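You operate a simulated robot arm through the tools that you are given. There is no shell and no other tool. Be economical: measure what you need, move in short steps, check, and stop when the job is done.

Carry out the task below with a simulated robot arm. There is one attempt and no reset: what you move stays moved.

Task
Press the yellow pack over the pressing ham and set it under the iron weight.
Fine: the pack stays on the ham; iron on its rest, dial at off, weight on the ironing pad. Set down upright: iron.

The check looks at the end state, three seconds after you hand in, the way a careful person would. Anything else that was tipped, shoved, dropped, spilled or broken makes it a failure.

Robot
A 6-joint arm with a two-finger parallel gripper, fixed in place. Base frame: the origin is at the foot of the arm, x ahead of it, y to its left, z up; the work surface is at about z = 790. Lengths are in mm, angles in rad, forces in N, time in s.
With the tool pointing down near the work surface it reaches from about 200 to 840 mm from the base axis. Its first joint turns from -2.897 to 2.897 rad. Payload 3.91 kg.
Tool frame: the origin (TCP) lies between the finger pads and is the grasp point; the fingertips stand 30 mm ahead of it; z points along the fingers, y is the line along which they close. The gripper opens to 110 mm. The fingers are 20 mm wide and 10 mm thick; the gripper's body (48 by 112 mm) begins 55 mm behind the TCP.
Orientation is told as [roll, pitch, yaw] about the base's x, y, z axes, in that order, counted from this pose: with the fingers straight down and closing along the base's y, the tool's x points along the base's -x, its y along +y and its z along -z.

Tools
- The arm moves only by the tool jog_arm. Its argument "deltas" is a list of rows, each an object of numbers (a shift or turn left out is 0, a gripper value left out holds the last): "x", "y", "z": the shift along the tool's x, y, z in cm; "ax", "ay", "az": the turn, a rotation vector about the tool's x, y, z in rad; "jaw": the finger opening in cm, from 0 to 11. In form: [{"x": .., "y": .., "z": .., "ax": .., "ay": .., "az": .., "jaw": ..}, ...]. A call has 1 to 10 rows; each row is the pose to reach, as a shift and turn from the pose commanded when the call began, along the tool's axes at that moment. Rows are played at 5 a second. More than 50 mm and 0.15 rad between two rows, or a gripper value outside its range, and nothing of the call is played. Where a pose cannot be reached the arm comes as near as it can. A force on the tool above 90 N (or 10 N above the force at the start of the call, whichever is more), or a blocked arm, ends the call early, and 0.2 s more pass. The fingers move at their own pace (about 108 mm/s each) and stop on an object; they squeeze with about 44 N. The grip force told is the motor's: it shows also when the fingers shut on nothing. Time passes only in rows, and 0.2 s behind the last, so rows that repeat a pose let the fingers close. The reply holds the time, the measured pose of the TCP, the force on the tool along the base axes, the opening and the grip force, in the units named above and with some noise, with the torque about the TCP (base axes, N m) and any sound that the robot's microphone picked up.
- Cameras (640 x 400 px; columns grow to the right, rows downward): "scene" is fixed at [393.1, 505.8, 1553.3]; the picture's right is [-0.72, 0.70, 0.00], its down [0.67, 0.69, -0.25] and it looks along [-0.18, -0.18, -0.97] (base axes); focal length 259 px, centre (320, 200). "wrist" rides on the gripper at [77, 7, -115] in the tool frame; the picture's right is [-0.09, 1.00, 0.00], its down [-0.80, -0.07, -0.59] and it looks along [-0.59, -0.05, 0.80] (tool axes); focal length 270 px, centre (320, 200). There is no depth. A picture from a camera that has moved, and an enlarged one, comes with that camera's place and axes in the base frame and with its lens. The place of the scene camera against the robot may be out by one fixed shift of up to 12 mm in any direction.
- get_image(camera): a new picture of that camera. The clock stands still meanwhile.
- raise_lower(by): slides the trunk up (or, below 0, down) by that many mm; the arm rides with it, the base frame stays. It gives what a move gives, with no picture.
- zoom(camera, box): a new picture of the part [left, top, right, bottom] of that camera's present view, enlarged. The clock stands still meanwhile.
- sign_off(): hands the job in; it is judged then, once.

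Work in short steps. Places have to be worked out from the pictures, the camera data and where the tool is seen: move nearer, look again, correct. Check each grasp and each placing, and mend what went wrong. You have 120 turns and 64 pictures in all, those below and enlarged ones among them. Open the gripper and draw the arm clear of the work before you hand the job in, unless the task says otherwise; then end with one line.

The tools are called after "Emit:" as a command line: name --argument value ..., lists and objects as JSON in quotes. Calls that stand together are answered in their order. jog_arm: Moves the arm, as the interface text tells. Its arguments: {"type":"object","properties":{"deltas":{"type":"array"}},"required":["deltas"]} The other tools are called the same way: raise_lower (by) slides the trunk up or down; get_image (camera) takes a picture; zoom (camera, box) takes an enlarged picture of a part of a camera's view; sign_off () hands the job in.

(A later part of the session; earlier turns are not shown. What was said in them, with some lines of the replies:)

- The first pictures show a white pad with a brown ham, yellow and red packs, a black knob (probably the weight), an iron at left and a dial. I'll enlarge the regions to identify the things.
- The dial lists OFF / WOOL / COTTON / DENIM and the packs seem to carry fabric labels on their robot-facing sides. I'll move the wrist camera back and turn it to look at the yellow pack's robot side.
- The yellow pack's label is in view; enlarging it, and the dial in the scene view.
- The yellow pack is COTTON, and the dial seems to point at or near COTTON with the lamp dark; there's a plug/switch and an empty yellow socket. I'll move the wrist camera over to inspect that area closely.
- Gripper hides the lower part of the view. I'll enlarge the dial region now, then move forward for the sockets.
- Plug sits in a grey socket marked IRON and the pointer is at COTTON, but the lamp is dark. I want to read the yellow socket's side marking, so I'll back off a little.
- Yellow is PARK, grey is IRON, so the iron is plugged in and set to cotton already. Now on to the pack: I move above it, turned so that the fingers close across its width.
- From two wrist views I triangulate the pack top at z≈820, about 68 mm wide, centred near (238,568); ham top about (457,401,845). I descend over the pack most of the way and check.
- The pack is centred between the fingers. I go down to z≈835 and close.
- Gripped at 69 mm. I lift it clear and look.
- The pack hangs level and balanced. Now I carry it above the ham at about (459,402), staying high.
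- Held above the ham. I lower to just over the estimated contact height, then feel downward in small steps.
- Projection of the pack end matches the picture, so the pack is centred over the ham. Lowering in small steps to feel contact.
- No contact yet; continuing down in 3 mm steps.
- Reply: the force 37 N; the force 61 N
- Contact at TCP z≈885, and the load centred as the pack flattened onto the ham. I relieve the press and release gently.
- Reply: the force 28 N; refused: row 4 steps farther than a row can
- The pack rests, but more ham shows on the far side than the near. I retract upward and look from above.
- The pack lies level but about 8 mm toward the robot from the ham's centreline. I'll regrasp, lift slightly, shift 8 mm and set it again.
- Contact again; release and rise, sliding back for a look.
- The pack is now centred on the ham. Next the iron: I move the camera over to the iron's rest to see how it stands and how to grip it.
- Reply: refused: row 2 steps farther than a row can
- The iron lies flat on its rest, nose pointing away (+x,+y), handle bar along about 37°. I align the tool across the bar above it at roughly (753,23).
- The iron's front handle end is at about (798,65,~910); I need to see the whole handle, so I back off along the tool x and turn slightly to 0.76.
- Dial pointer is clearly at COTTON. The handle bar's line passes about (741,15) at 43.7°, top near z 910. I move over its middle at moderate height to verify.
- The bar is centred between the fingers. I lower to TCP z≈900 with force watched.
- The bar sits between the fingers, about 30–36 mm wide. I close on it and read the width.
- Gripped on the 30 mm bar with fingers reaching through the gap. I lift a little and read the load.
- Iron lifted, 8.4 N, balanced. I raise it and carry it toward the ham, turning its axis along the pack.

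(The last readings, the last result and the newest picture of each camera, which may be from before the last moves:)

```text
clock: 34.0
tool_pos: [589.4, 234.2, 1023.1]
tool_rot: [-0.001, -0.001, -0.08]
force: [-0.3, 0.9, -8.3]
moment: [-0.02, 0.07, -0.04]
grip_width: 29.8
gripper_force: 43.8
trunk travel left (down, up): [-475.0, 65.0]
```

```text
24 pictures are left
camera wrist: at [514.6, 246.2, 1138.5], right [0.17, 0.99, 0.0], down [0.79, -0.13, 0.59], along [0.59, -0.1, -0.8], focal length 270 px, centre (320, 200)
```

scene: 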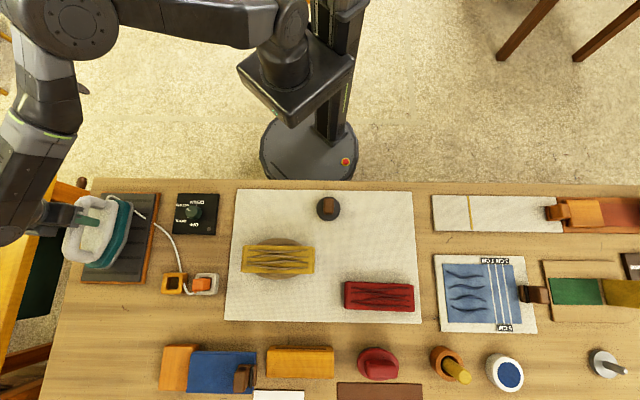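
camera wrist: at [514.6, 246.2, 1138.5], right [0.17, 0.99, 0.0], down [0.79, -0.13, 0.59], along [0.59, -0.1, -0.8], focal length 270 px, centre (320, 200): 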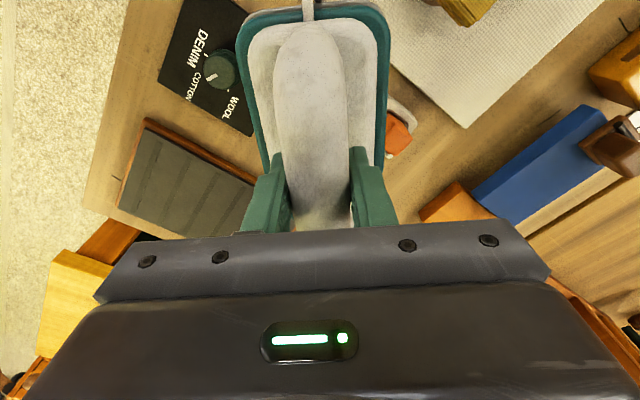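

Iron is held steady. Continue to above the pack.

Emit:
jog_arm --deltas '[{"x": 2.7, "y": 3.3, "az": 0.141}, {"x": 5.5, "y": 6.5, "az": 0.282}, {"x": 8.2, "y": 9.8, "az": 0.423}, {"x": 11, "y": 13.1, "az": 0.564}, {"x": 13.7, "y": 16.4, "az": 0.705}]'

Emit:
get_image --camera "scene"

```text
clock: 35.2
tool_pos: [465.6, 409.5, 1022.0]
tool_rot: [-0.004, -0.001, -0.783]
force: [-0.2, 0.8, -8.2]
moment: [0.09, 0.09, 0.03]
grip_width: 29.6
gripper_force: 44.6
trunk travel left (down, up): [-475.0, 65.0]
```

```text
23 pictures are left
```

scene: 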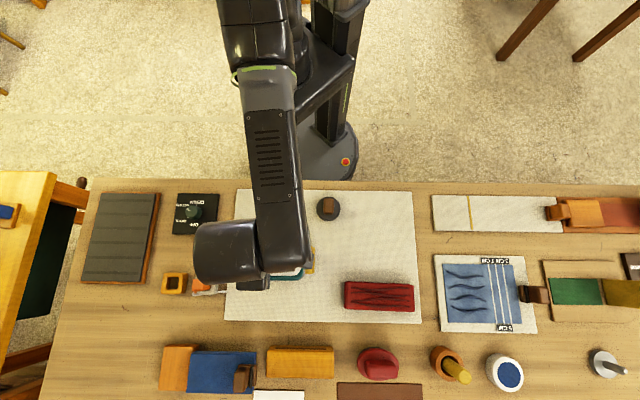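

Above the pack. Lowering toward the expected contact near TCP z≈968, then in small steps.

Emit:
jog_arm --deltas '[{"z": 2}, {"z": 4}]'

Emit:
jog_arm --deltas '[{"z": 0.4}, {"z": 0.7}]'

Emit:
jog_arm --deltas '[{"z": 0.3}]'

Emit:
jog_arm --deltas '[{"z": 0.3}]'

```text
clock: 35.8
tool_pos: [465.0, 409.2, 980.9]
tool_rot: [0.001, 0.002, -0.783]
force: [0.6, 0.5, -8.6]
moment: [0.08, 0.08, 0.01]
grip_width: 29.3
gripper_force: 44.3
trunk travel left (down, up): [-475.0, 65.0]
```

```text
clock: 36.4
tool_pos: [465.8, 408.1, 978.0]
tool_rot: [0.003, 0.001, -0.781]
force: [-1.1, 1.6, 8.0]
moment: [-0.14, 0.37, -0.06]
grip_width: 29.6
gripper_force: 43.6
trunk travel left (down, up): [-475.0, 65.0]
```

```text
clock: 36.8
tool_pos: [465.1, 406.8, 977.3]
tool_rot: [0.01, -0.002, -0.781]
force: [0.7, 5.1, 34.6]
moment: [-0.51, 0.47, -0.04]
grip_width: 29.9
gripper_force: 43.9
trunk travel left (down, up): [-475.0, 65.0]
```

```text
clock: 37.2
tool_pos: [465.1, 405.9, 976.7]
tool_rot: [0.011, -0.001, -0.782]
force: [3.7, 4.3, 60.9]
moment: [-0.9, 0.75, 0.01]
grip_width: 29.9
gripper_force: 44.2
trunk travel left (down, up): [-475.0, 65.0]
```

Iron pressing at about 60 N. I ease slightly and hold for some seconds.

Emit:
jog_arm --deltas '[{"z": -0.2}, {"z": -0.2}, {"z": -0.2}, {"z": -0.2}, {"z": -0.2}, {"z": -0.2}, {"z": -0.2}, {"z": -0.2}, {"z": -0.2}, {"z": -0.2}]'

Emit:
jog_arm --deltas '[{"z": 0}, {"z": 0}, {"z": 0}, {"z": 0}, {"z": 0}, {"z": 0}, {"z": 0}, {"z": 0}, {"z": 0}, {"z": 0}]'

Emit:
jog_arm --deltas '[{"z": 0}, {"z": 0}, {"z": 0}, {"z": 0}, {"z": 0}, {"z": 0}, {"z": 0}, {"z": 0}, {"z": 0}, {"z": 0}]'

Emit:
zoom --camera "scene" --box '[160, 180, 340, 300]'

```text
clock: 39.4
tool_pos: [464.3, 406.2, 975.8]
tool_rot: [0.009, 0.0, -0.783]
force: [4.8, 3.6, 49.3]
moment: [0.53, -0.11, 0.02]
grip_width: 29.9
gripper_force: 44.0
trunk travel left (down, up): [-475.0, 65.0]
```

```text
clock: 41.6
tool_pos: [464.1, 405.4, 976.5]
tool_rot: [0.009, 0.0, -0.783]
force: [2.6, 2.2, 52.3]
moment: [-0.35, 0.08, -0.01]
grip_width: 30.2
gripper_force: 43.5
trunk travel left (down, up): [-475.0, 65.0]
```

```text
clock: 43.8
tool_pos: [462.8, 404.6, 976.2]
tool_rot: [0.009, 0.0, -0.782]
force: [1.5, 2.3, 52.4]
moment: [-0.24, 0.12, -0.01]
grip_width: 29.9
gripper_force: 44.2
trunk travel left (down, up): [-475.0, 65.0]
```

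```text
3.33 times, centred on (250, 240) of scene
camera zoom: at [393.1, 505.8, 1553.3], right [-0.72, 0.7, 0.0], down [0.67, 0.69, -0.25], along [-0.18, -0.18, -0.97], focal length 863 px, centre (553, 67)
```

zoom: 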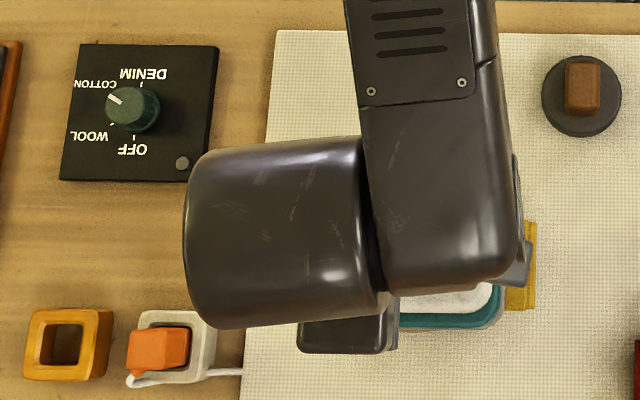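

Pressed about 6.5 s. I lift the iron straight up and slide back to look at the pack.

Emit:
jog_arm --deltas '[{"z": -0.5}, {"z": -1}, {"z": -3}, {"z": -7}, {"z": -10}, {"z": -10, "x": -4.5}, {"z": -10, "x": -9}, {"z": -10, "x": -13.5}, {"z": -10, "x": -18}]'

Emit:
zoom --camera "scene" --box '[160, 180, 340, 300]'

```text
clock: 45.8
tool_pos: [594.6, 279.6, 1069.1]
tool_rot: [-0.001, 0.002, -0.782]
force: [1.4, 1.0, -8.4]
moment: [0.03, 0.09, -0.03]
grip_width: 29.9
gripper_force: 44.1
trunk travel left (down, up): [-475.0, 65.0]
```

```text
3.33 times, centred on (250, 240) of scene
camera zoom: at [393.1, 505.8, 1553.3], right [-0.72, 0.7, 0.0], down [0.67, 0.69, -0.25], along [-0.18, -0.18, -0.97], focal length 863 px, centre (553, 67)
```

zoom: 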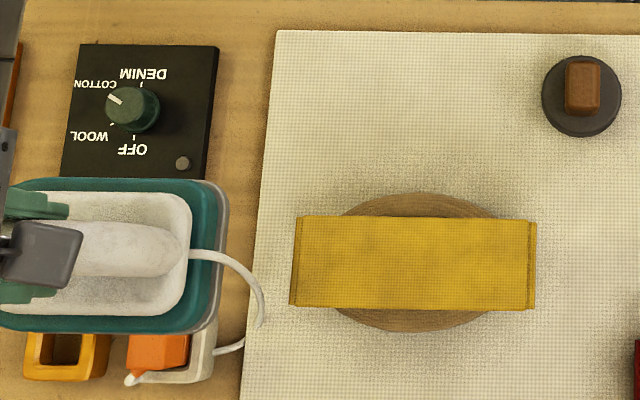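

The wrinkles are gone, and the pack lies neatly on the ham. Now I carry the iron back to its rest pose (743,14, yaw 0.763).

Emit:
jog_arm --deltas '[{"x": -3.25, "y": -0.93, "az": -0.145}, {"x": -6.5, "y": -1.86, "az": -0.29}, {"x": -9.75, "y": -2.8, "az": -0.435}, {"x": -13, "y": -3.73, "az": -0.58}, {"x": -16.25, "y": -4.66, "az": -0.725}, {"x": -19.5, "y": -5.6, "az": -0.87}, {"x": -22.75, "y": -6.5, "az": -1.015}, {"x": -26, "y": -7.46, "az": -1.16}, {"x": -29.2, "y": -8.4, "az": -1.305}, {"x": -29.3, "y": -8.4, "az": -1.45}]'

```text
clock: 48.0
tool_pos: [741.8, 12.5, 1070.9]
tool_rot: [-0.001, 0.001, 0.67]
force: [-0.3, 0.4, -8.5]
moment: [-0.09, 0.04, 0.0]
grip_width: 29.9
gripper_force: 43.8
trunk travel left (down, up): [-475.0, 65.0]
```

Finish the turn and lower toward the rest (first to z≈925).

Emit:
jog_arm --deltas '[{"x": -0.25, "y": 0.05, "az": -0.093}, {"x": -0.25, "y": 0.05, "z": 4.8, "az": -0.093}, {"x": -0.25, "y": 0.05, "z": 9.6, "az": -0.093}, {"x": -0.25, "y": 0.05, "z": 14.2, "az": -0.093}, {"x": -0.25, "y": 0.05, "z": 14.5, "az": -0.093}]'

Emit:
zoom --camera "scene" --box '[60, 170, 220, 290]'

```text
clock: 49.2
tool_pos: [743.1, 15.0, 925.3]
tool_rot: [0.0, 0.001, 0.76]
force: [0.7, -0.7, -8.0]
moment: [-0.07, 0.07, 0.04]
grip_width: 29.8
gripper_force: 44.0
trunk travel left (down, up): [-475.0, 65.0]
```

```text
3.33 times, centred on (140, 230) of scene
camera zoom: at [393.1, 505.8, 1553.3], right [-0.72, 0.7, 0.0], down [0.67, 0.69, -0.25], along [-0.18, -0.18, -0.97], focal length 863 px, centre (920, 100)
```

zoom: 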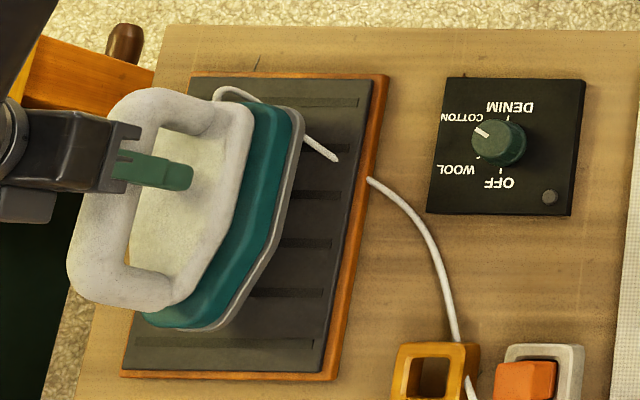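

Aligned with the rest. Lowering the last bit by feel.

Emit:
jog_arm --deltas '[{"z": 1}, {"z": 2.1}]'

Emit:
jog_arm --deltas '[{"z": 0.3}]'

```text
clock: 49.8
tool_pos: [742.9, 16.3, 904.6]
tool_rot: [-0.001, 0.001, 0.761]
force: [0.2, 0.0, -7.7]
moment: [-0.11, 0.09, 0.03]
grip_width: 29.8
gripper_force: 44.1
trunk travel left (down, up): [-475.0, 65.0]
```

```text
clock: 50.2
tool_pos: [744.1, 17.2, 900.6]
tool_rot: [0.001, 0.003, 0.759]
force: [-0.6, -0.1, -7.7]
moment: [-0.08, 0.06, -0.02]
grip_width: 30.0
gripper_force: 44.5
trunk travel left (down, up): [-475.0, 65.0]
```

Emit:
jog_arm --deltas '[{"z": 0.2}]'

Emit:
jog_arm --deltas '[{"z": 0.2}]'

Emit:
jog_arm --deltas '[{"z": 0.2}]'

```text
clock: 50.6
tool_pos: [743.2, 15.5, 900.2]
tool_rot: [0.0, 0.0, 0.76]
force: [-0.9, 0.9, -4.4]
moment: [0.27, -0.14, 0.1]
grip_width: 29.9
gripper_force: 43.5
trunk travel left (down, up): [-475.0, 65.0]
```

```text
clock: 51.0
tool_pos: [743.1, 15.1, 900.9]
tool_rot: [-0.002, -0.001, 0.763]
force: [1.7, -1.0, 9.0]
moment: [-0.25, 1.23, -0.02]
grip_width: 29.7
gripper_force: 44.3
trunk travel left (down, up): [-475.0, 65.0]
```

```text
clock: 51.4
tool_pos: [742.3, 15.5, 900.5]
tool_rot: [-0.005, -0.006, 0.762]
force: [6.1, 0.1, 27.7]
moment: [0.21, 1.68, 0.09]
grip_width: 30.1
gripper_force: 44.1
trunk travel left (down, up): [-475.0, 65.0]
```

Seated on the rest. I relieve, open, and rise straight up.

Emit:
jog_arm --deltas '[{"z": -0.3}, {"z": -0.4, "jaw": 4}, {"z": -0.4, "jaw": 7}, {"z": -0.4, "jaw": 11}, {"z": -0.4, "jaw": 11}, {"z": -4}, {"z": -8}, {"z": -12}, {"z": -16}]'

Emit:
zoom --camera "scene" --box '[60, 170, 220, 290]'

```text
clock: 53.4
tool_pos: [741.9, 14.1, 1057.0]
tool_rot: [-0.001, 0.0, 0.76]
force: [0.4, 0.0, -0.7]
moment: [0.04, -0.01, -0.02]
grip_width: 109.8
gripper_force: 0.0
trunk travel left (down, up): [-475.0, 65.0]
```

```text
3.33 times, centred on (140, 230) of scene
camera zoom: at [393.1, 505.8, 1553.3], right [-0.72, 0.7, 0.0], down [0.67, 0.69, -0.25], along [-0.18, -0.18, -0.97], focal length 863 px, centre (920, 100)
```

zoom: 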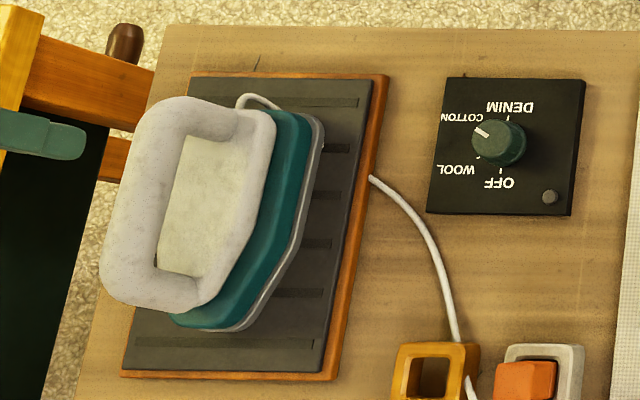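

The iron stands properly on its rest. Next the weight at about (267,395); I travel above it.

Emit:
jog_arm --deltas '[{"x": 0.65, "y": 4.7}, {"x": 1.3, "y": 9.4}, {"x": 1.9, "y": 14.1}, {"x": 2.55, "y": 18.8}, {"x": 3.2, "y": 23.5}, {"x": 3.8, "y": 28.2}, {"x": 4.45, "y": 32.9}, {"x": 5.1, "y": 37.6}, {"x": 5.75, "y": 42.3}, {"x": 6.4, "y": 47}]'

Emit:
jog_arm --deltas '[{"x": 0.6, "y": 4.5, "z": 1.5}, {"x": 1.2, "y": 9, "z": 3.5}, {"x": 1.8, "y": 13.35, "z": 5.5, "az": -0.025}]'

Emit:
get_image --camera "wrist"

```text
clock: 55.6
tool_pos: [372.7, 311.3, 1053.2]
tool_rot: [0.001, 0.002, 0.76]
force: [0.0, 0.8, 0.3]
moment: [-0.02, 0.01, 0.02]
grip_width: 109.9
gripper_force: 0.1
trunk travel left (down, up): [-475.0, 65.0]
```

```text
clock: 56.4
tool_pos: [271.1, 397.4, 1000.3]
tool_rot: [-0.001, -0.001, 0.786]
force: [-0.2, 0.3, 0.2]
moment: [-0.02, 0.01, -0.01]
grip_width: 109.8
gripper_force: 0.0
trunk travel left (down, up): [-475.0, 65.0]
```

```text
18 pictures are left
camera wrist: at [212.7, 346.6, 1115.1], right [-0.64, 0.77, 0.0], down [0.62, 0.52, 0.59], along [0.46, 0.38, -0.8], focal length 270 px, centre (320, 200)
```

wrist: 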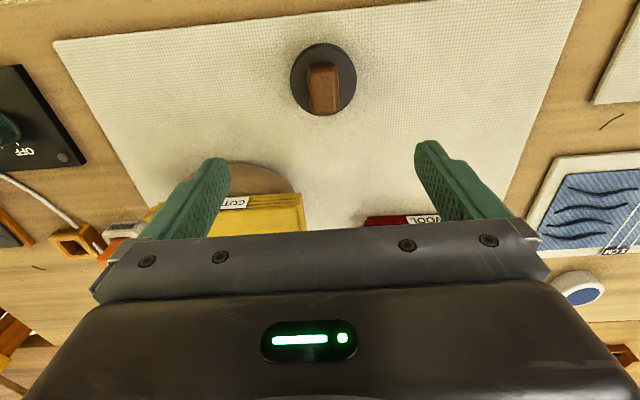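

The weight's centre is about (262,391). I shift 1 cm and descend to check the handle height.

Emit:
jog_arm --deltas '[{"x": 1.06, "y": 0.14, "z": 3.5, "jaw": 8}, {"x": 1.06, "y": 0.14, "z": 8}, {"x": 1.06, "y": 0.14, "z": 12}]'

Emit:
get_image --camera "wrist"

Emit:
zoom --camera "scene" --box '[280, 180, 380, 240]'

```text
clock: 57.2
tool_pos: [260.4, 390.7, 880.4]
tool_rot: [0.0, -0.001, 0.785]
force: [-0.3, 0.1, 0.1]
moment: [0.0, -0.02, -0.03]
grip_width: 80.2
gripper_force: 0.1
trunk travel left (down, up): [-475.0, 65.0]
```

```text
17 pictures are left
camera wrist: at [201.5, 341.0, 995.1], right [-0.64, 0.77, 0.0], down [0.62, 0.52, 0.59], along [0.46, 0.38, -0.8], focal length 270 px, centre (320, 200)
```

wrist: 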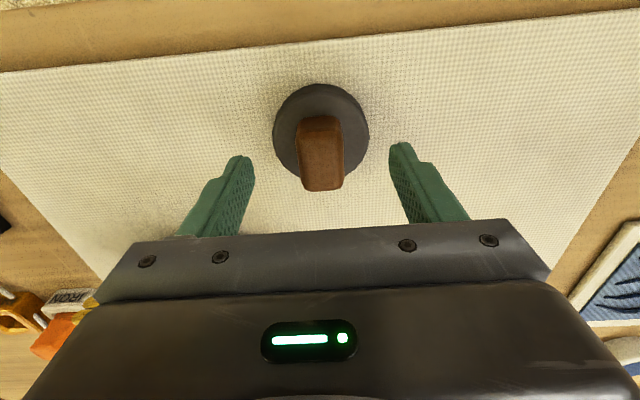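

```text
6.40 times, centred on (330, 210) of scene
camera zoom: at [393.1, 505.8, 1553.3], right [-0.72, 0.7, 0.0], down [0.67, 0.69, -0.25], along [-0.18, -0.18, -0.97], focal length 1656 px, centre (256, 136)
```

zoom: 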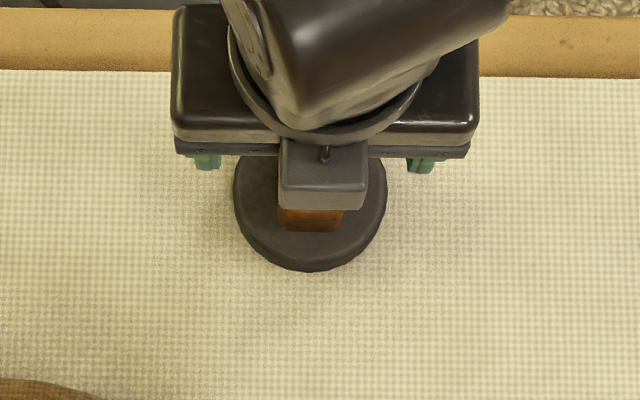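

Handle top is about z 857, disc top about 812; centred. I go to TCP z≈852 and close on the handle.

Emit:
jog_arm --deltas '[{"z": 1.5}, {"z": 2.8}, {"z": 2.8, "jaw": 5}, {"z": 2.8, "jaw": 2}, {"z": 2.8, "jaw": 2}]'

Emit:
jog_arm --deltas '[{"z": -1}, {"z": -4}, {"z": -8}, {"z": -12}]'

Emit:
get_image --camera "wrist"

```text
clock: 58.4
tool_pos: [259.8, 389.6, 852.4]
tool_rot: [0.002, 0.0, 0.784]
force: [-1.6, -0.1, -0.1]
moment: [0.13, -0.06, 0.02]
grip_width: 29.8
gripper_force: 43.4
trunk travel left (down, up): [-475.0, 65.0]
```

```text
clock: 59.4
tool_pos: [260.5, 388.7, 973.3]
tool_rot: [0.001, 0.0, 0.784]
force: [-0.7, 0.8, -5.2]
moment: [-0.06, -0.01, 0.02]
grip_width: 29.9
gripper_force: 44.2
trunk travel left (down, up): [-475.0, 65.0]
```

```text
15 pictures are left
camera wrist: at [202.0, 338.6, 1087.9], right [-0.64, 0.77, 0.0], down [0.62, 0.52, 0.59], along [0.46, 0.38, -0.8], focal length 270 px, centre (320, 200)
```

wrist: 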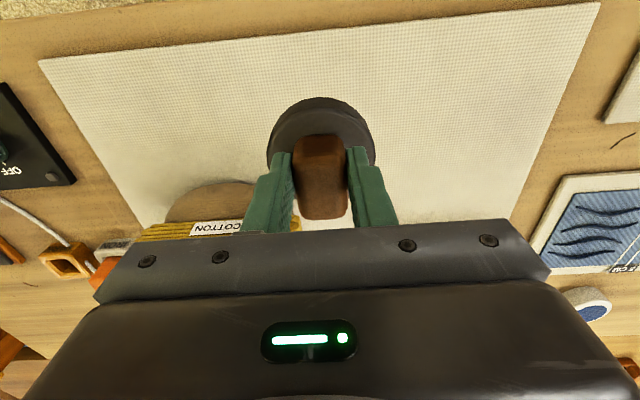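

Weight held (5.2 N). I carry it over the pack centre (462,406), raised a bit.

Emit:
jog_arm --deltas '[{"z": -3}, {"x": -3.1, "y": -2.6, "z": -3}, {"x": -6.2, "y": -5.2, "z": -3}, {"x": -9.3, "y": -7.8, "z": -3}, {"x": -12.4, "y": -10.4, "z": -3}, {"x": -15.4, "y": -13.05, "z": -3}, {"x": -15.4, "y": -13.05, "z": 1}]'

Emit:
get_image --camera "wrist"

```text
clock: 61.0
tool_pos: [459.1, 405.8, 962.2]
tool_rot: [-0.002, 0.001, 0.785]
force: [0.0, 0.9, -6.4]
moment: [-0.05, 0.0, -0.02]
grip_width: 29.8
gripper_force: 44.2
trunk travel left (down, up): [-475.0, 65.0]
```

```text
14 pictures are left
camera wrist: at [401.0, 355.8, 1076.4], right [-0.64, 0.77, 0.0], down [0.62, 0.52, 0.59], along [0.45, 0.38, -0.81], focal length 270 px, centre (320, 200)
```

wrist: 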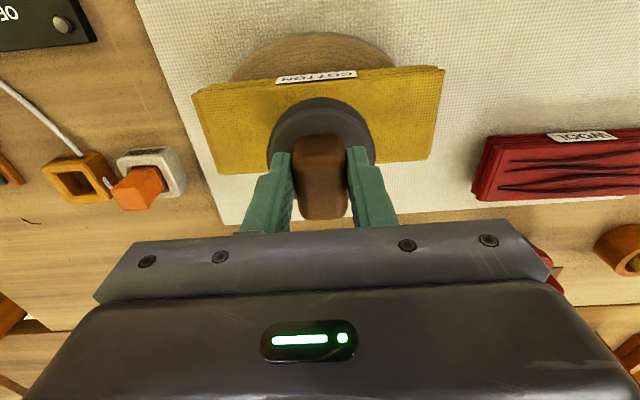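

The weight is over the pack's middle. Lowering in steps.

Emit:
jog_arm --deltas '[{"z": 0.8}, {"z": 1.6}]'

Emit:
jog_arm --deltas '[{"z": 0.3}]'

Emit:
jog_arm --deltas '[{"z": 0.3}]'

Emit:
jog_arm --deltas '[{"z": 0.3}]'

```text
clock: 61.6
tool_pos: [460.4, 406.0, 946.3]
tool_rot: [0.001, 0.001, 0.784]
force: [-0.3, 0.1, -6.5]
moment: [-0.01, 0.02, -0.01]
grip_width: 29.6
gripper_force: 44.6
trunk travel left (down, up): [-475.0, 65.0]
```

```text
clock: 62.0
tool_pos: [460.6, 406.5, 944.0]
tool_rot: [0.002, 0.0, 0.786]
force: [0.6, 0.0, -6.0]
moment: [-0.02, 0.03, 0.0]
grip_width: 30.0
gripper_force: 44.3
trunk travel left (down, up): [-475.0, 65.0]
```

```text
clock: 62.4
tool_pos: [460.8, 405.8, 940.3]
tool_rot: [0.001, 0.0, 0.787]
force: [-0.3, -0.2, -6.6]
moment: [-0.06, 0.03, -0.02]
grip_width: 29.9
gripper_force: 43.9
trunk travel left (down, up): [-475.0, 65.0]
```

```text
clock: 62.8
tool_pos: [460.2, 406.3, 938.8]
tool_rot: [-0.001, 0.0, 0.786]
force: [0.2, 0.0, -6.0]
moment: [0.0, 0.05, 0.0]
grip_width: 29.6
gripper_force: 43.6
trunk travel left (down, up): [-475.0, 65.0]
```

Emit:
jog_arm --deltas '[{"z": 0.3}]'

Emit:
jog_arm --deltas '[{"z": 0.2}]'

Emit:
jog_arm --deltas '[{"z": 0.2}]'

```text
clock: 63.2
tool_pos: [460.6, 406.4, 936.4]
tool_rot: [0.0, -0.002, 0.786]
force: [-1.5, 0.0, 4.3]
moment: [-0.04, 0.2, -0.03]
grip_width: 29.9
gripper_force: 44.4
trunk travel left (down, up): [-475.0, 65.0]
```

```text
clock: 63.6
tool_pos: [459.7, 406.7, 935.8]
tool_rot: [0.001, -0.003, 0.785]
force: [-0.3, 2.4, 19.9]
moment: [-0.18, 0.35, -0.04]
grip_width: 29.6
gripper_force: 43.6
trunk travel left (down, up): [-475.0, 65.0]
```

```text
clock: 64.0
tool_pos: [459.9, 405.7, 934.9]
tool_rot: [0.001, -0.008, 0.784]
force: [0.9, 3.5, 39.3]
moment: [-0.2, 0.15, -0.04]
grip_width: 29.5
gripper_force: 43.7
trunk travel left (down, up): [-475.0, 65.0]
```

Weight sits on the pack. I release it to rest by itself and, while it sets, go and turn the dial off.

Emit:
jog_arm --deltas '[{"z": -0.3}, {"z": -0.5}, {"z": -0.5, "jaw": 4}, {"z": -0.5, "jaw": 6}, {"z": -0.5, "jaw": 8}, {"z": -4}, {"z": -8}, {"z": -12}]'

Emit:
get_image --camera "wrist"

```text
clock: 65.8
tool_pos: [462.1, 408.9, 1051.3]
tool_rot: [0.001, 0.0, 0.785]
force: [0.2, -0.3, -0.3]
moment: [-0.03, 0.0, 0.0]
grip_width: 79.9
gripper_force: 0.0
trunk travel left (down, up): [-475.0, 65.0]
```

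```text
13 pictures are left
camera wrist: at [403.6, 357.6, 1166.1], right [-0.64, 0.77, 0.0], down [0.62, 0.52, 0.59], along [0.46, 0.38, -0.8], focal length 270 px, centre (320, 200)
```

wrist: 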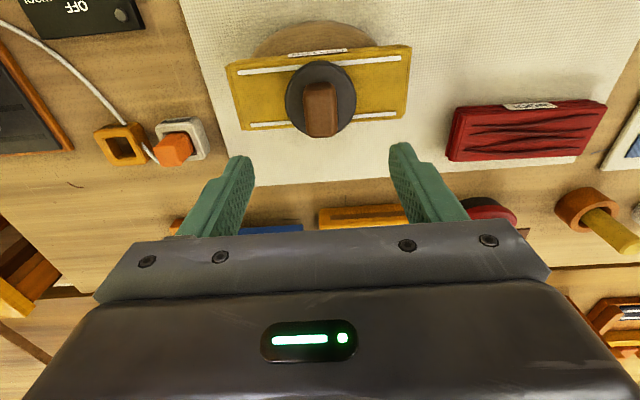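

White creases have appeared on the pack, so the weight is setting it. Meanwhile, the dial: knob centre triangulates to (558.5,123.5), top z≈820; COTTON→OFF is +120° (CCW from above). I approach with yaw near −1.1.

Emit:
jog_arm --deltas '[{"x": 1.34, "y": -2.7, "az": 0.145, "jaw": 6}, {"x": 2.67, "y": -5.4, "az": 0.29}, {"x": 4, "y": -8.1, "az": 0.435}, {"x": 5.34, "y": -10.8, "az": 0.58}, {"x": 6.7, "y": -13.5, "az": 0.725}, {"x": 8, "y": -16.2, "az": 0.87}, {"x": 9.35, "y": -18.9, "az": 1.015}, {"x": 10.7, "y": -21.6, "az": 1.16}, {"x": 12, "y": -24.3, "az": 1.305}, {"x": 13.36, "y": -27, "az": 1.45}]'

Emit:
jog_arm --deltas '[{"az": 0.145, "z": 4}, {"az": 0.29, "z": 8}, {"az": 0.435, "z": 12}]'

Emit:
get_image --camera "wrist"

```text
clock: 68.0
tool_pos: [556.6, 119.0, 1050.3]
tool_rot: [0.0, 0.0, -0.666]
force: [-0.2, 0.5, -0.5]
moment: [0.01, -0.01, -0.01]
grip_width: 60.0
gripper_force: 0.1
trunk travel left (down, up): [-475.0, 65.0]
```

```text
clock: 68.8
tool_pos: [556.3, 119.9, 929.3]
tool_rot: [0.001, 0.001, -1.102]
force: [0.2, 0.2, -0.4]
moment: [0.0, -0.01, 0.0]
grip_width: 60.0
gripper_force: 0.1
trunk travel left (down, up): [-475.0, 65.0]
```

```text
12 pictures are left
camera wrist: at [528.5, 191.0, 1044.6], right [0.93, 0.37, 0.0], down [0.3, -0.75, 0.59], along [0.22, -0.55, -0.8], focal length 270 px, centre (320, 200)
```

wrist: 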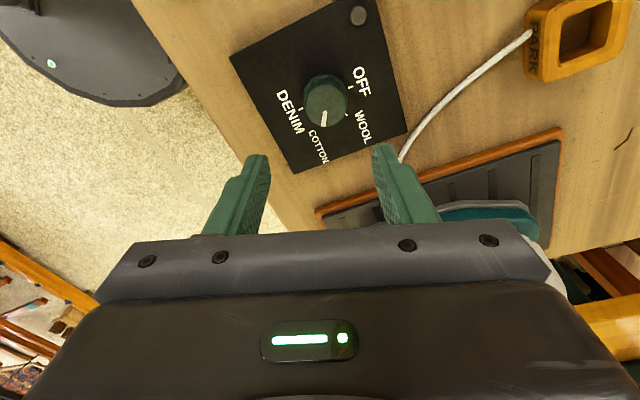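

Emit:
zoom --camera "wrist" --box '[260, 40, 400, 180]'

```text
2.86 times, centred on (330, 110) of wrist
camera zoom: at [528.5, 191.0, 1044.6], right [0.93, 0.37, 0.0], down [0.3, -0.75, 0.59], along [0.22, -0.55, -0.8], focal length 772 px, centre (291, 457)
```

zoom: 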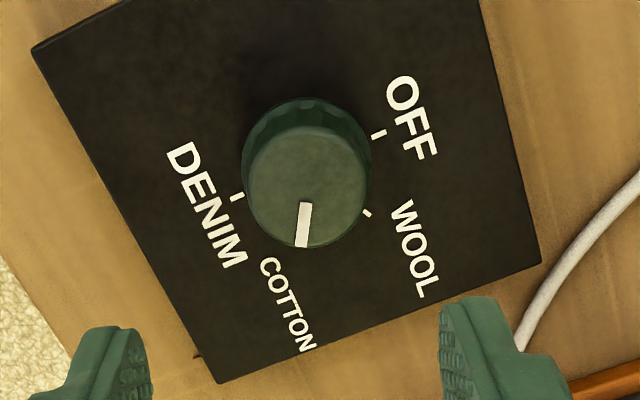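

Knob centre refines to about (558.7,128). I shift and descend to z≈862, then re-check centring.

Emit:
jog_arm --deltas '[{"x": 0.57, "y": 0.56, "z": 3.5}, {"x": 0.57, "y": 0.56, "z": 6.7}]'

Emit:
get_image --camera "wrist"

```text
clock: 69.4
tool_pos: [560.0, 128.2, 863.6]
tool_rot: [-0.001, -0.001, -1.102]
force: [0.4, 0.7, 1.1]
moment: [-0.05, 0.02, 0.0]
grip_width: 59.9
gripper_force: 0.1
trunk travel left (down, up): [-475.0, 65.0]
```

```text
10 pictures are left
camera wrist: at [531.3, 198.6, 978.1], right [0.93, 0.37, 0.0], down [0.3, -0.75, 0.59], along [0.22, -0.55, -0.8], focal length 270 px, centre (320, 200)
```

wrist: 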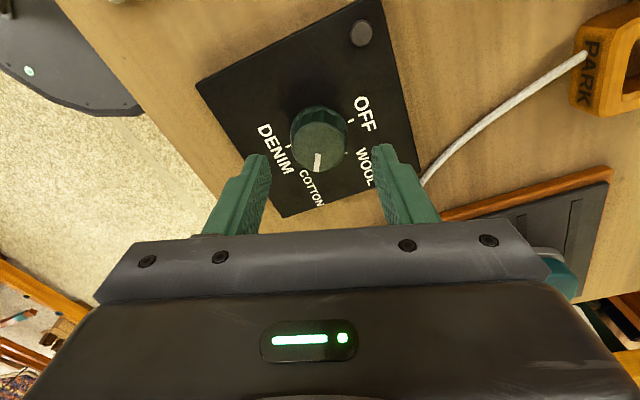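

Well centred. Descend to z≈835 and close on the knob.

Emit:
jog_arm --deltas '[{"x": 0.2, "z": 1.5}, {"x": 0.2, "z": 2.4}, {"x": 0.2, "z": 2.8}]'

Emit:
jog_arm --deltas '[{"jaw": 4.5}, {"jaw": 3}, {"jaw": 3}]'

```text
clock: 70.2
tool_pos: [559.9, 130.6, 836.0]
tool_rot: [-0.001, -0.001, -1.101]
force: [-0.6, 0.1, -0.1]
moment: [0.01, -0.01, 0.03]
grip_width: 59.8
gripper_force: 0.1
trunk travel left (down, up): [-475.0, 65.0]
```

```text
clock: 71.0
tool_pos: [557.9, 129.6, 835.7]
tool_rot: [-0.003, -0.001, -1.099]
force: [-6.2, -4.0, -2.5]
moment: [-0.19, 0.3, 0.0]
grip_width: 35.9
gripper_force: 45.4
trunk travel left (down, up): [-475.0, 65.0]
```

Gripped the knob at 36 mm. I turn +120° about the tool axis, in two calls.

Emit:
jog_arm --deltas '[{"y": -0.1, "az": -0.14}, {"y": -0.1, "az": -0.28}, {"y": -0.1, "az": -0.42}, {"y": -0.1, "az": -0.56}, {"y": -0.1, "az": -0.7}, {"y": -0.1, "az": -0.84}, {"y": -0.1, "az": -0.98}, {"y": -0.1, "az": -1.12}, {"y": -0.1, "az": -1.26}, {"y": -0.1, "az": -1.4}]'

Emit:
jog_arm --deltas '[{"az": -0.14}, {"az": -0.28}, {"az": -0.42}, {"az": -0.56}, {"az": -0.694}, {"az": -0.694}]'

```text
clock: 73.2
tool_pos: [557.4, 127.0, 834.7]
tool_rot: [0.001, 0.003, 0.302]
force: [-9.6, -23.3, -24.4]
moment: [-0.67, 0.73, -0.01]
grip_width: 36.0
gripper_force: 44.8
trunk travel left (down, up): [-475.0, 65.0]
```

```text
clock: 74.6
tool_pos: [558.1, 127.1, 836.4]
tool_rot: [0.001, 0.0, 0.996]
force: [-1.5, -30.3, -20.7]
moment: [-1.0, 0.09, -0.2]
grip_width: 36.1
gripper_force: 45.2
trunk travel left (down, up): [-475.0, 65.0]
```

Turned the full 120°. I release, rise, and look at the pointer.

Emit:
jog_arm --deltas '[{"jaw": 4.5}, {"jaw": 6}, {"jaw": 6}, {"z": -4}, {"z": -8}, {"z": -12}, {"z": -16}]'

Emit:
zoom --camera "scene" --box '[150, 180, 340, 300]'

```text
clock: 76.2
tool_pos: [555.6, 128.3, 998.8]
tool_rot: [-0.001, -0.001, 0.996]
force: [0.4, 0.0, 0.0]
moment: [-0.01, -0.03, 0.01]
grip_width: 60.0
gripper_force: 0.0
trunk travel left (down, up): [-475.0, 65.0]
```

```text
3.33 times, centred on (245, 240) of scene
camera zoom: at [393.1, 505.8, 1553.3], right [-0.72, 0.7, 0.0], down [0.67, 0.69, -0.25], along [-0.18, -0.18, -0.97], focal length 863 px, centre (570, 67)
```

zoom: 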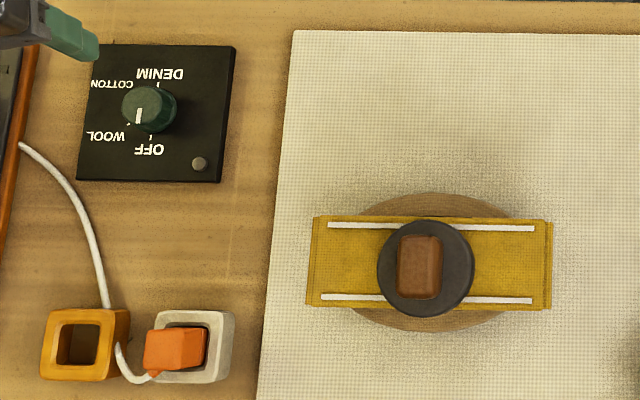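

Emit:
zoom --camera "wrist" --box '[240, 0, 400, 140]'

```text
2.86 times, centred on (320, 70) of wrist
camera zoom: at [509.9, 66.7, 1112.4], right [-0.79, 0.62, 0.0], down [0.5, 0.63, 0.59], along [0.37, 0.47, -0.8], focal length 772 px, centre (320, 571)
```

zoom: 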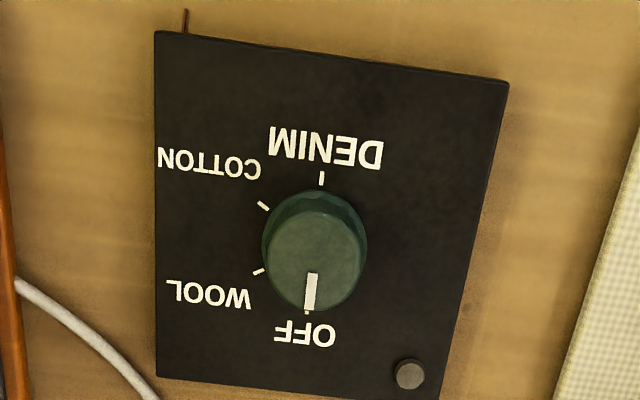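

The dial is at OFF. Now I return for the weight: move above it at (460,406), yaw 0.785.

Emit:
jog_arm --deltas '[{"x": -2.6, "y": 3.3, "z": -2, "az": 0.03, "jaw": 8}, {"x": -5.2, "y": 6.6, "z": -2, "az": 0.06}, {"x": -7.8, "y": 9.9, "z": -2, "az": 0.09}, {"x": -10.4, "y": 13.2, "z": -2, "az": 0.12}, {"x": -13, "y": 16.5, "z": -2, "az": 0.15}, {"x": -15.6, "y": 19.8, "z": -2, "az": 0.18}, {"x": -18.1, "y": 23.1, "z": -2, "az": 0.211}, {"x": -18.1, "y": 23.1, "z": -1.5, "az": 0.211}]'

Emit:
get_image --camera "wrist"

```text
clock: 78.0
tool_pos: [461.0, 406.9, 1012.7]
tool_rot: [0.0, 0.001, 0.781]
force: [0.8, 0.1, -0.1]
moment: [0.03, -0.01, 0.03]
grip_width: 79.8
gripper_force: 0.0
trunk travel left (down, up): [-475.0, 65.0]
```

```text
7 pictures are left
camera wrist: at [403.8, 357.5, 1127.1], right [-0.64, 0.77, 0.0], down [0.62, 0.51, 0.59], along [0.46, 0.38, -0.8], focal length 270 px, centre (320, 200)
```

wrist: 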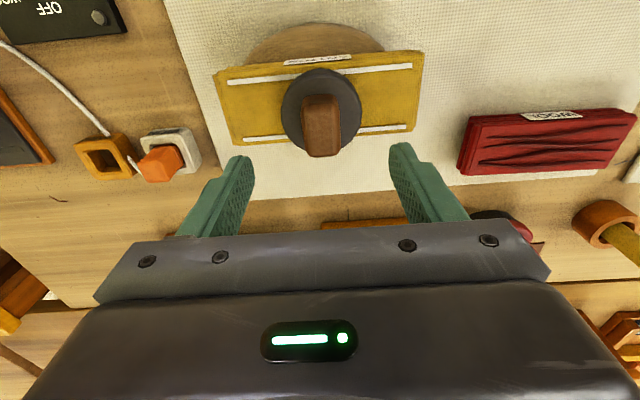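

The handle is centred. Descend to z≈937, grip, and lift.

Emit:
jog_arm --deltas '[{"z": 4}, {"z": 7.5}, {"z": 7.5, "jaw": 5}, {"z": 7.5, "jaw": 2}, {"z": 7.5, "jaw": 2}]'

Emit:
jog_arm --deltas '[{"z": -0.5}, {"z": -2}, {"z": -6}]'

```text
clock: 79.2
tool_pos: [460.9, 406.5, 936.1]
tool_rot: [0.001, 0.001, 0.782]
force: [-2.4, 1.2, 1.6]
moment: [0.03, 0.04, 0.03]
grip_width: 29.7
gripper_force: 43.4
trunk travel left (down, up): [-475.0, 65.0]
```

```text
clock: 80.0
tool_pos: [462.1, 406.6, 995.9]
tool_rot: [-0.001, 0.001, 0.782]
force: [-0.6, -0.3, -5.8]
moment: [-0.03, 0.04, -0.01]
grip_width: 29.8
gripper_force: 44.3
trunk travel left (down, up): [-475.0, 65.0]
```

Weight lifted. I carry it back to its original spot (260,390) on the pad and lower to z≈862.

Emit:
jog_arm --deltas '[{"x": 3.1, "y": 2.6}, {"x": 6.2, "y": 5.2}, {"x": 9.3, "y": 7.8}, {"x": 12.4, "y": 10.4}, {"x": 15.5, "y": 13.03}, {"x": 15.5, "y": 13.03, "z": 4.5}, {"x": 15.5, "y": 13.03, "z": 9}, {"x": 15.5, "y": 13.03, "z": 13}]'

Emit:
jog_arm --deltas '[{"z": 0.6}, {"z": 0.9}]'

Emit:
jog_arm --deltas '[{"z": 0.3}]'

```text
clock: 81.8
tool_pos: [260.5, 390.7, 864.8]
tool_rot: [0.0, 0.0, 0.784]
force: [0.6, -0.3, -6.5]
moment: [0.0, 0.04, 0.01]
grip_width: 29.7
gripper_force: 44.0
trunk travel left (down, up): [-475.0, 65.0]
```

```text
clock: 82.4
tool_pos: [259.3, 390.5, 856.5]
tool_rot: [-0.001, 0.002, 0.784]
force: [0.3, 0.4, -6.0]
moment: [0.01, 0.01, 0.0]
grip_width: 29.5
gripper_force: 43.8
trunk travel left (down, up): [-475.0, 65.0]
```

```text
clock: 82.8
tool_pos: [261.0, 391.6, 852.5]
tool_rot: [-0.001, 0.0, 0.783]
force: [0.5, -0.2, -6.5]
moment: [-0.01, 0.0, -0.03]
grip_width: 29.8
gripper_force: 44.0
trunk travel left (down, up): [-475.0, 65.0]
```

Emit:
jog_arm --deltas '[{"z": 0.2}]'

Emit:
jog_arm --deltas '[{"z": 0.2}]'

```text
clock: 83.2
tool_pos: [260.3, 391.4, 851.4]
tool_rot: [0.0, 0.0, 0.784]
force: [0.3, 0.0, -6.3]
moment: [-0.02, 0.06, -0.02]
grip_width: 29.6
gripper_force: 43.8
trunk travel left (down, up): [-475.0, 65.0]
```

```text
clock: 83.6
tool_pos: [261.4, 389.3, 852.7]
tool_rot: [-0.001, -0.003, 0.783]
force: [2.0, -3.2, 20.5]
moment: [-0.71, 0.24, 0.04]
grip_width: 29.9
gripper_force: 43.6
trunk travel left (down, up): [-475.0, 65.0]
```

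The weight is seated on the pad. Release, rise and draw back clear.

Emit:
jog_arm --deltas '[{"z": -0.2}, {"z": -0.2, "jaw": 4}, {"z": -0.2, "jaw": 6}, {"z": -0.2, "jaw": 8}, {"z": -4}, {"z": -8.5}, {"z": -13}, {"z": -17.5}, {"z": -22}]'

Emit:
get_image --camera "scene"

Emit:
get_image --camera "wrist"

```text
clock: 85.6
tool_pos: [259.7, 389.2, 1069.2]
tool_rot: [-0.001, 0.001, 0.783]
force: [0.7, -0.3, -0.4]
moment: [0.03, 0.02, 0.01]
grip_width: 79.7
gripper_force: 0.1
trunk travel left (down, up): [-475.0, 65.0]
```

```text
6 pictures are left
```

scene: 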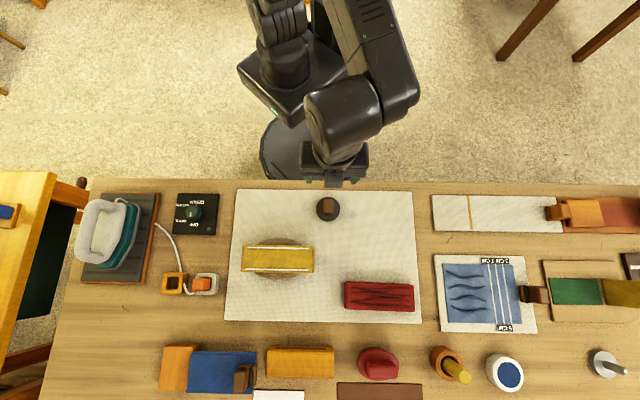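

```text
5 pictures are left
camera wrist: at [202.1, 339.2, 1183.6], right [-0.64, 0.77, 0.0], down [0.62, 0.52, 0.59], along [0.46, 0.38, -0.8], focal length 270 px, centre (320, 200)
```

wrist: 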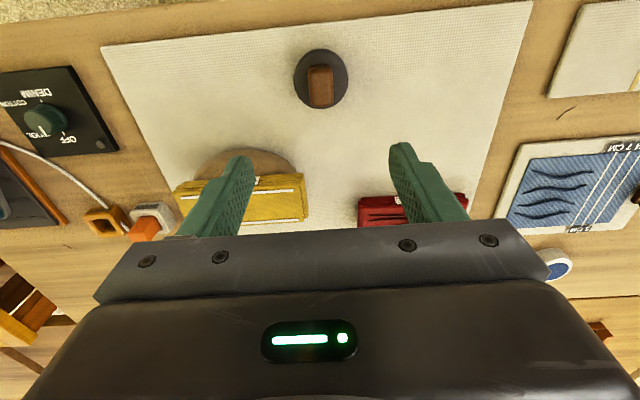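

The pack is flat and creased on the ham, the iron is on its rest, the dial is at OFF, and the weight is back on the pad. The arm is clear with the gripper open, so I hand in.

Emit:
sign_off

```text
The job is handed in.
```

The yellow pack was pressed on the ham and set under the weight; at hand-in the pack was still on the ham, the iron upright on its rest, the dial at off, and the weight back on the ironing pad.
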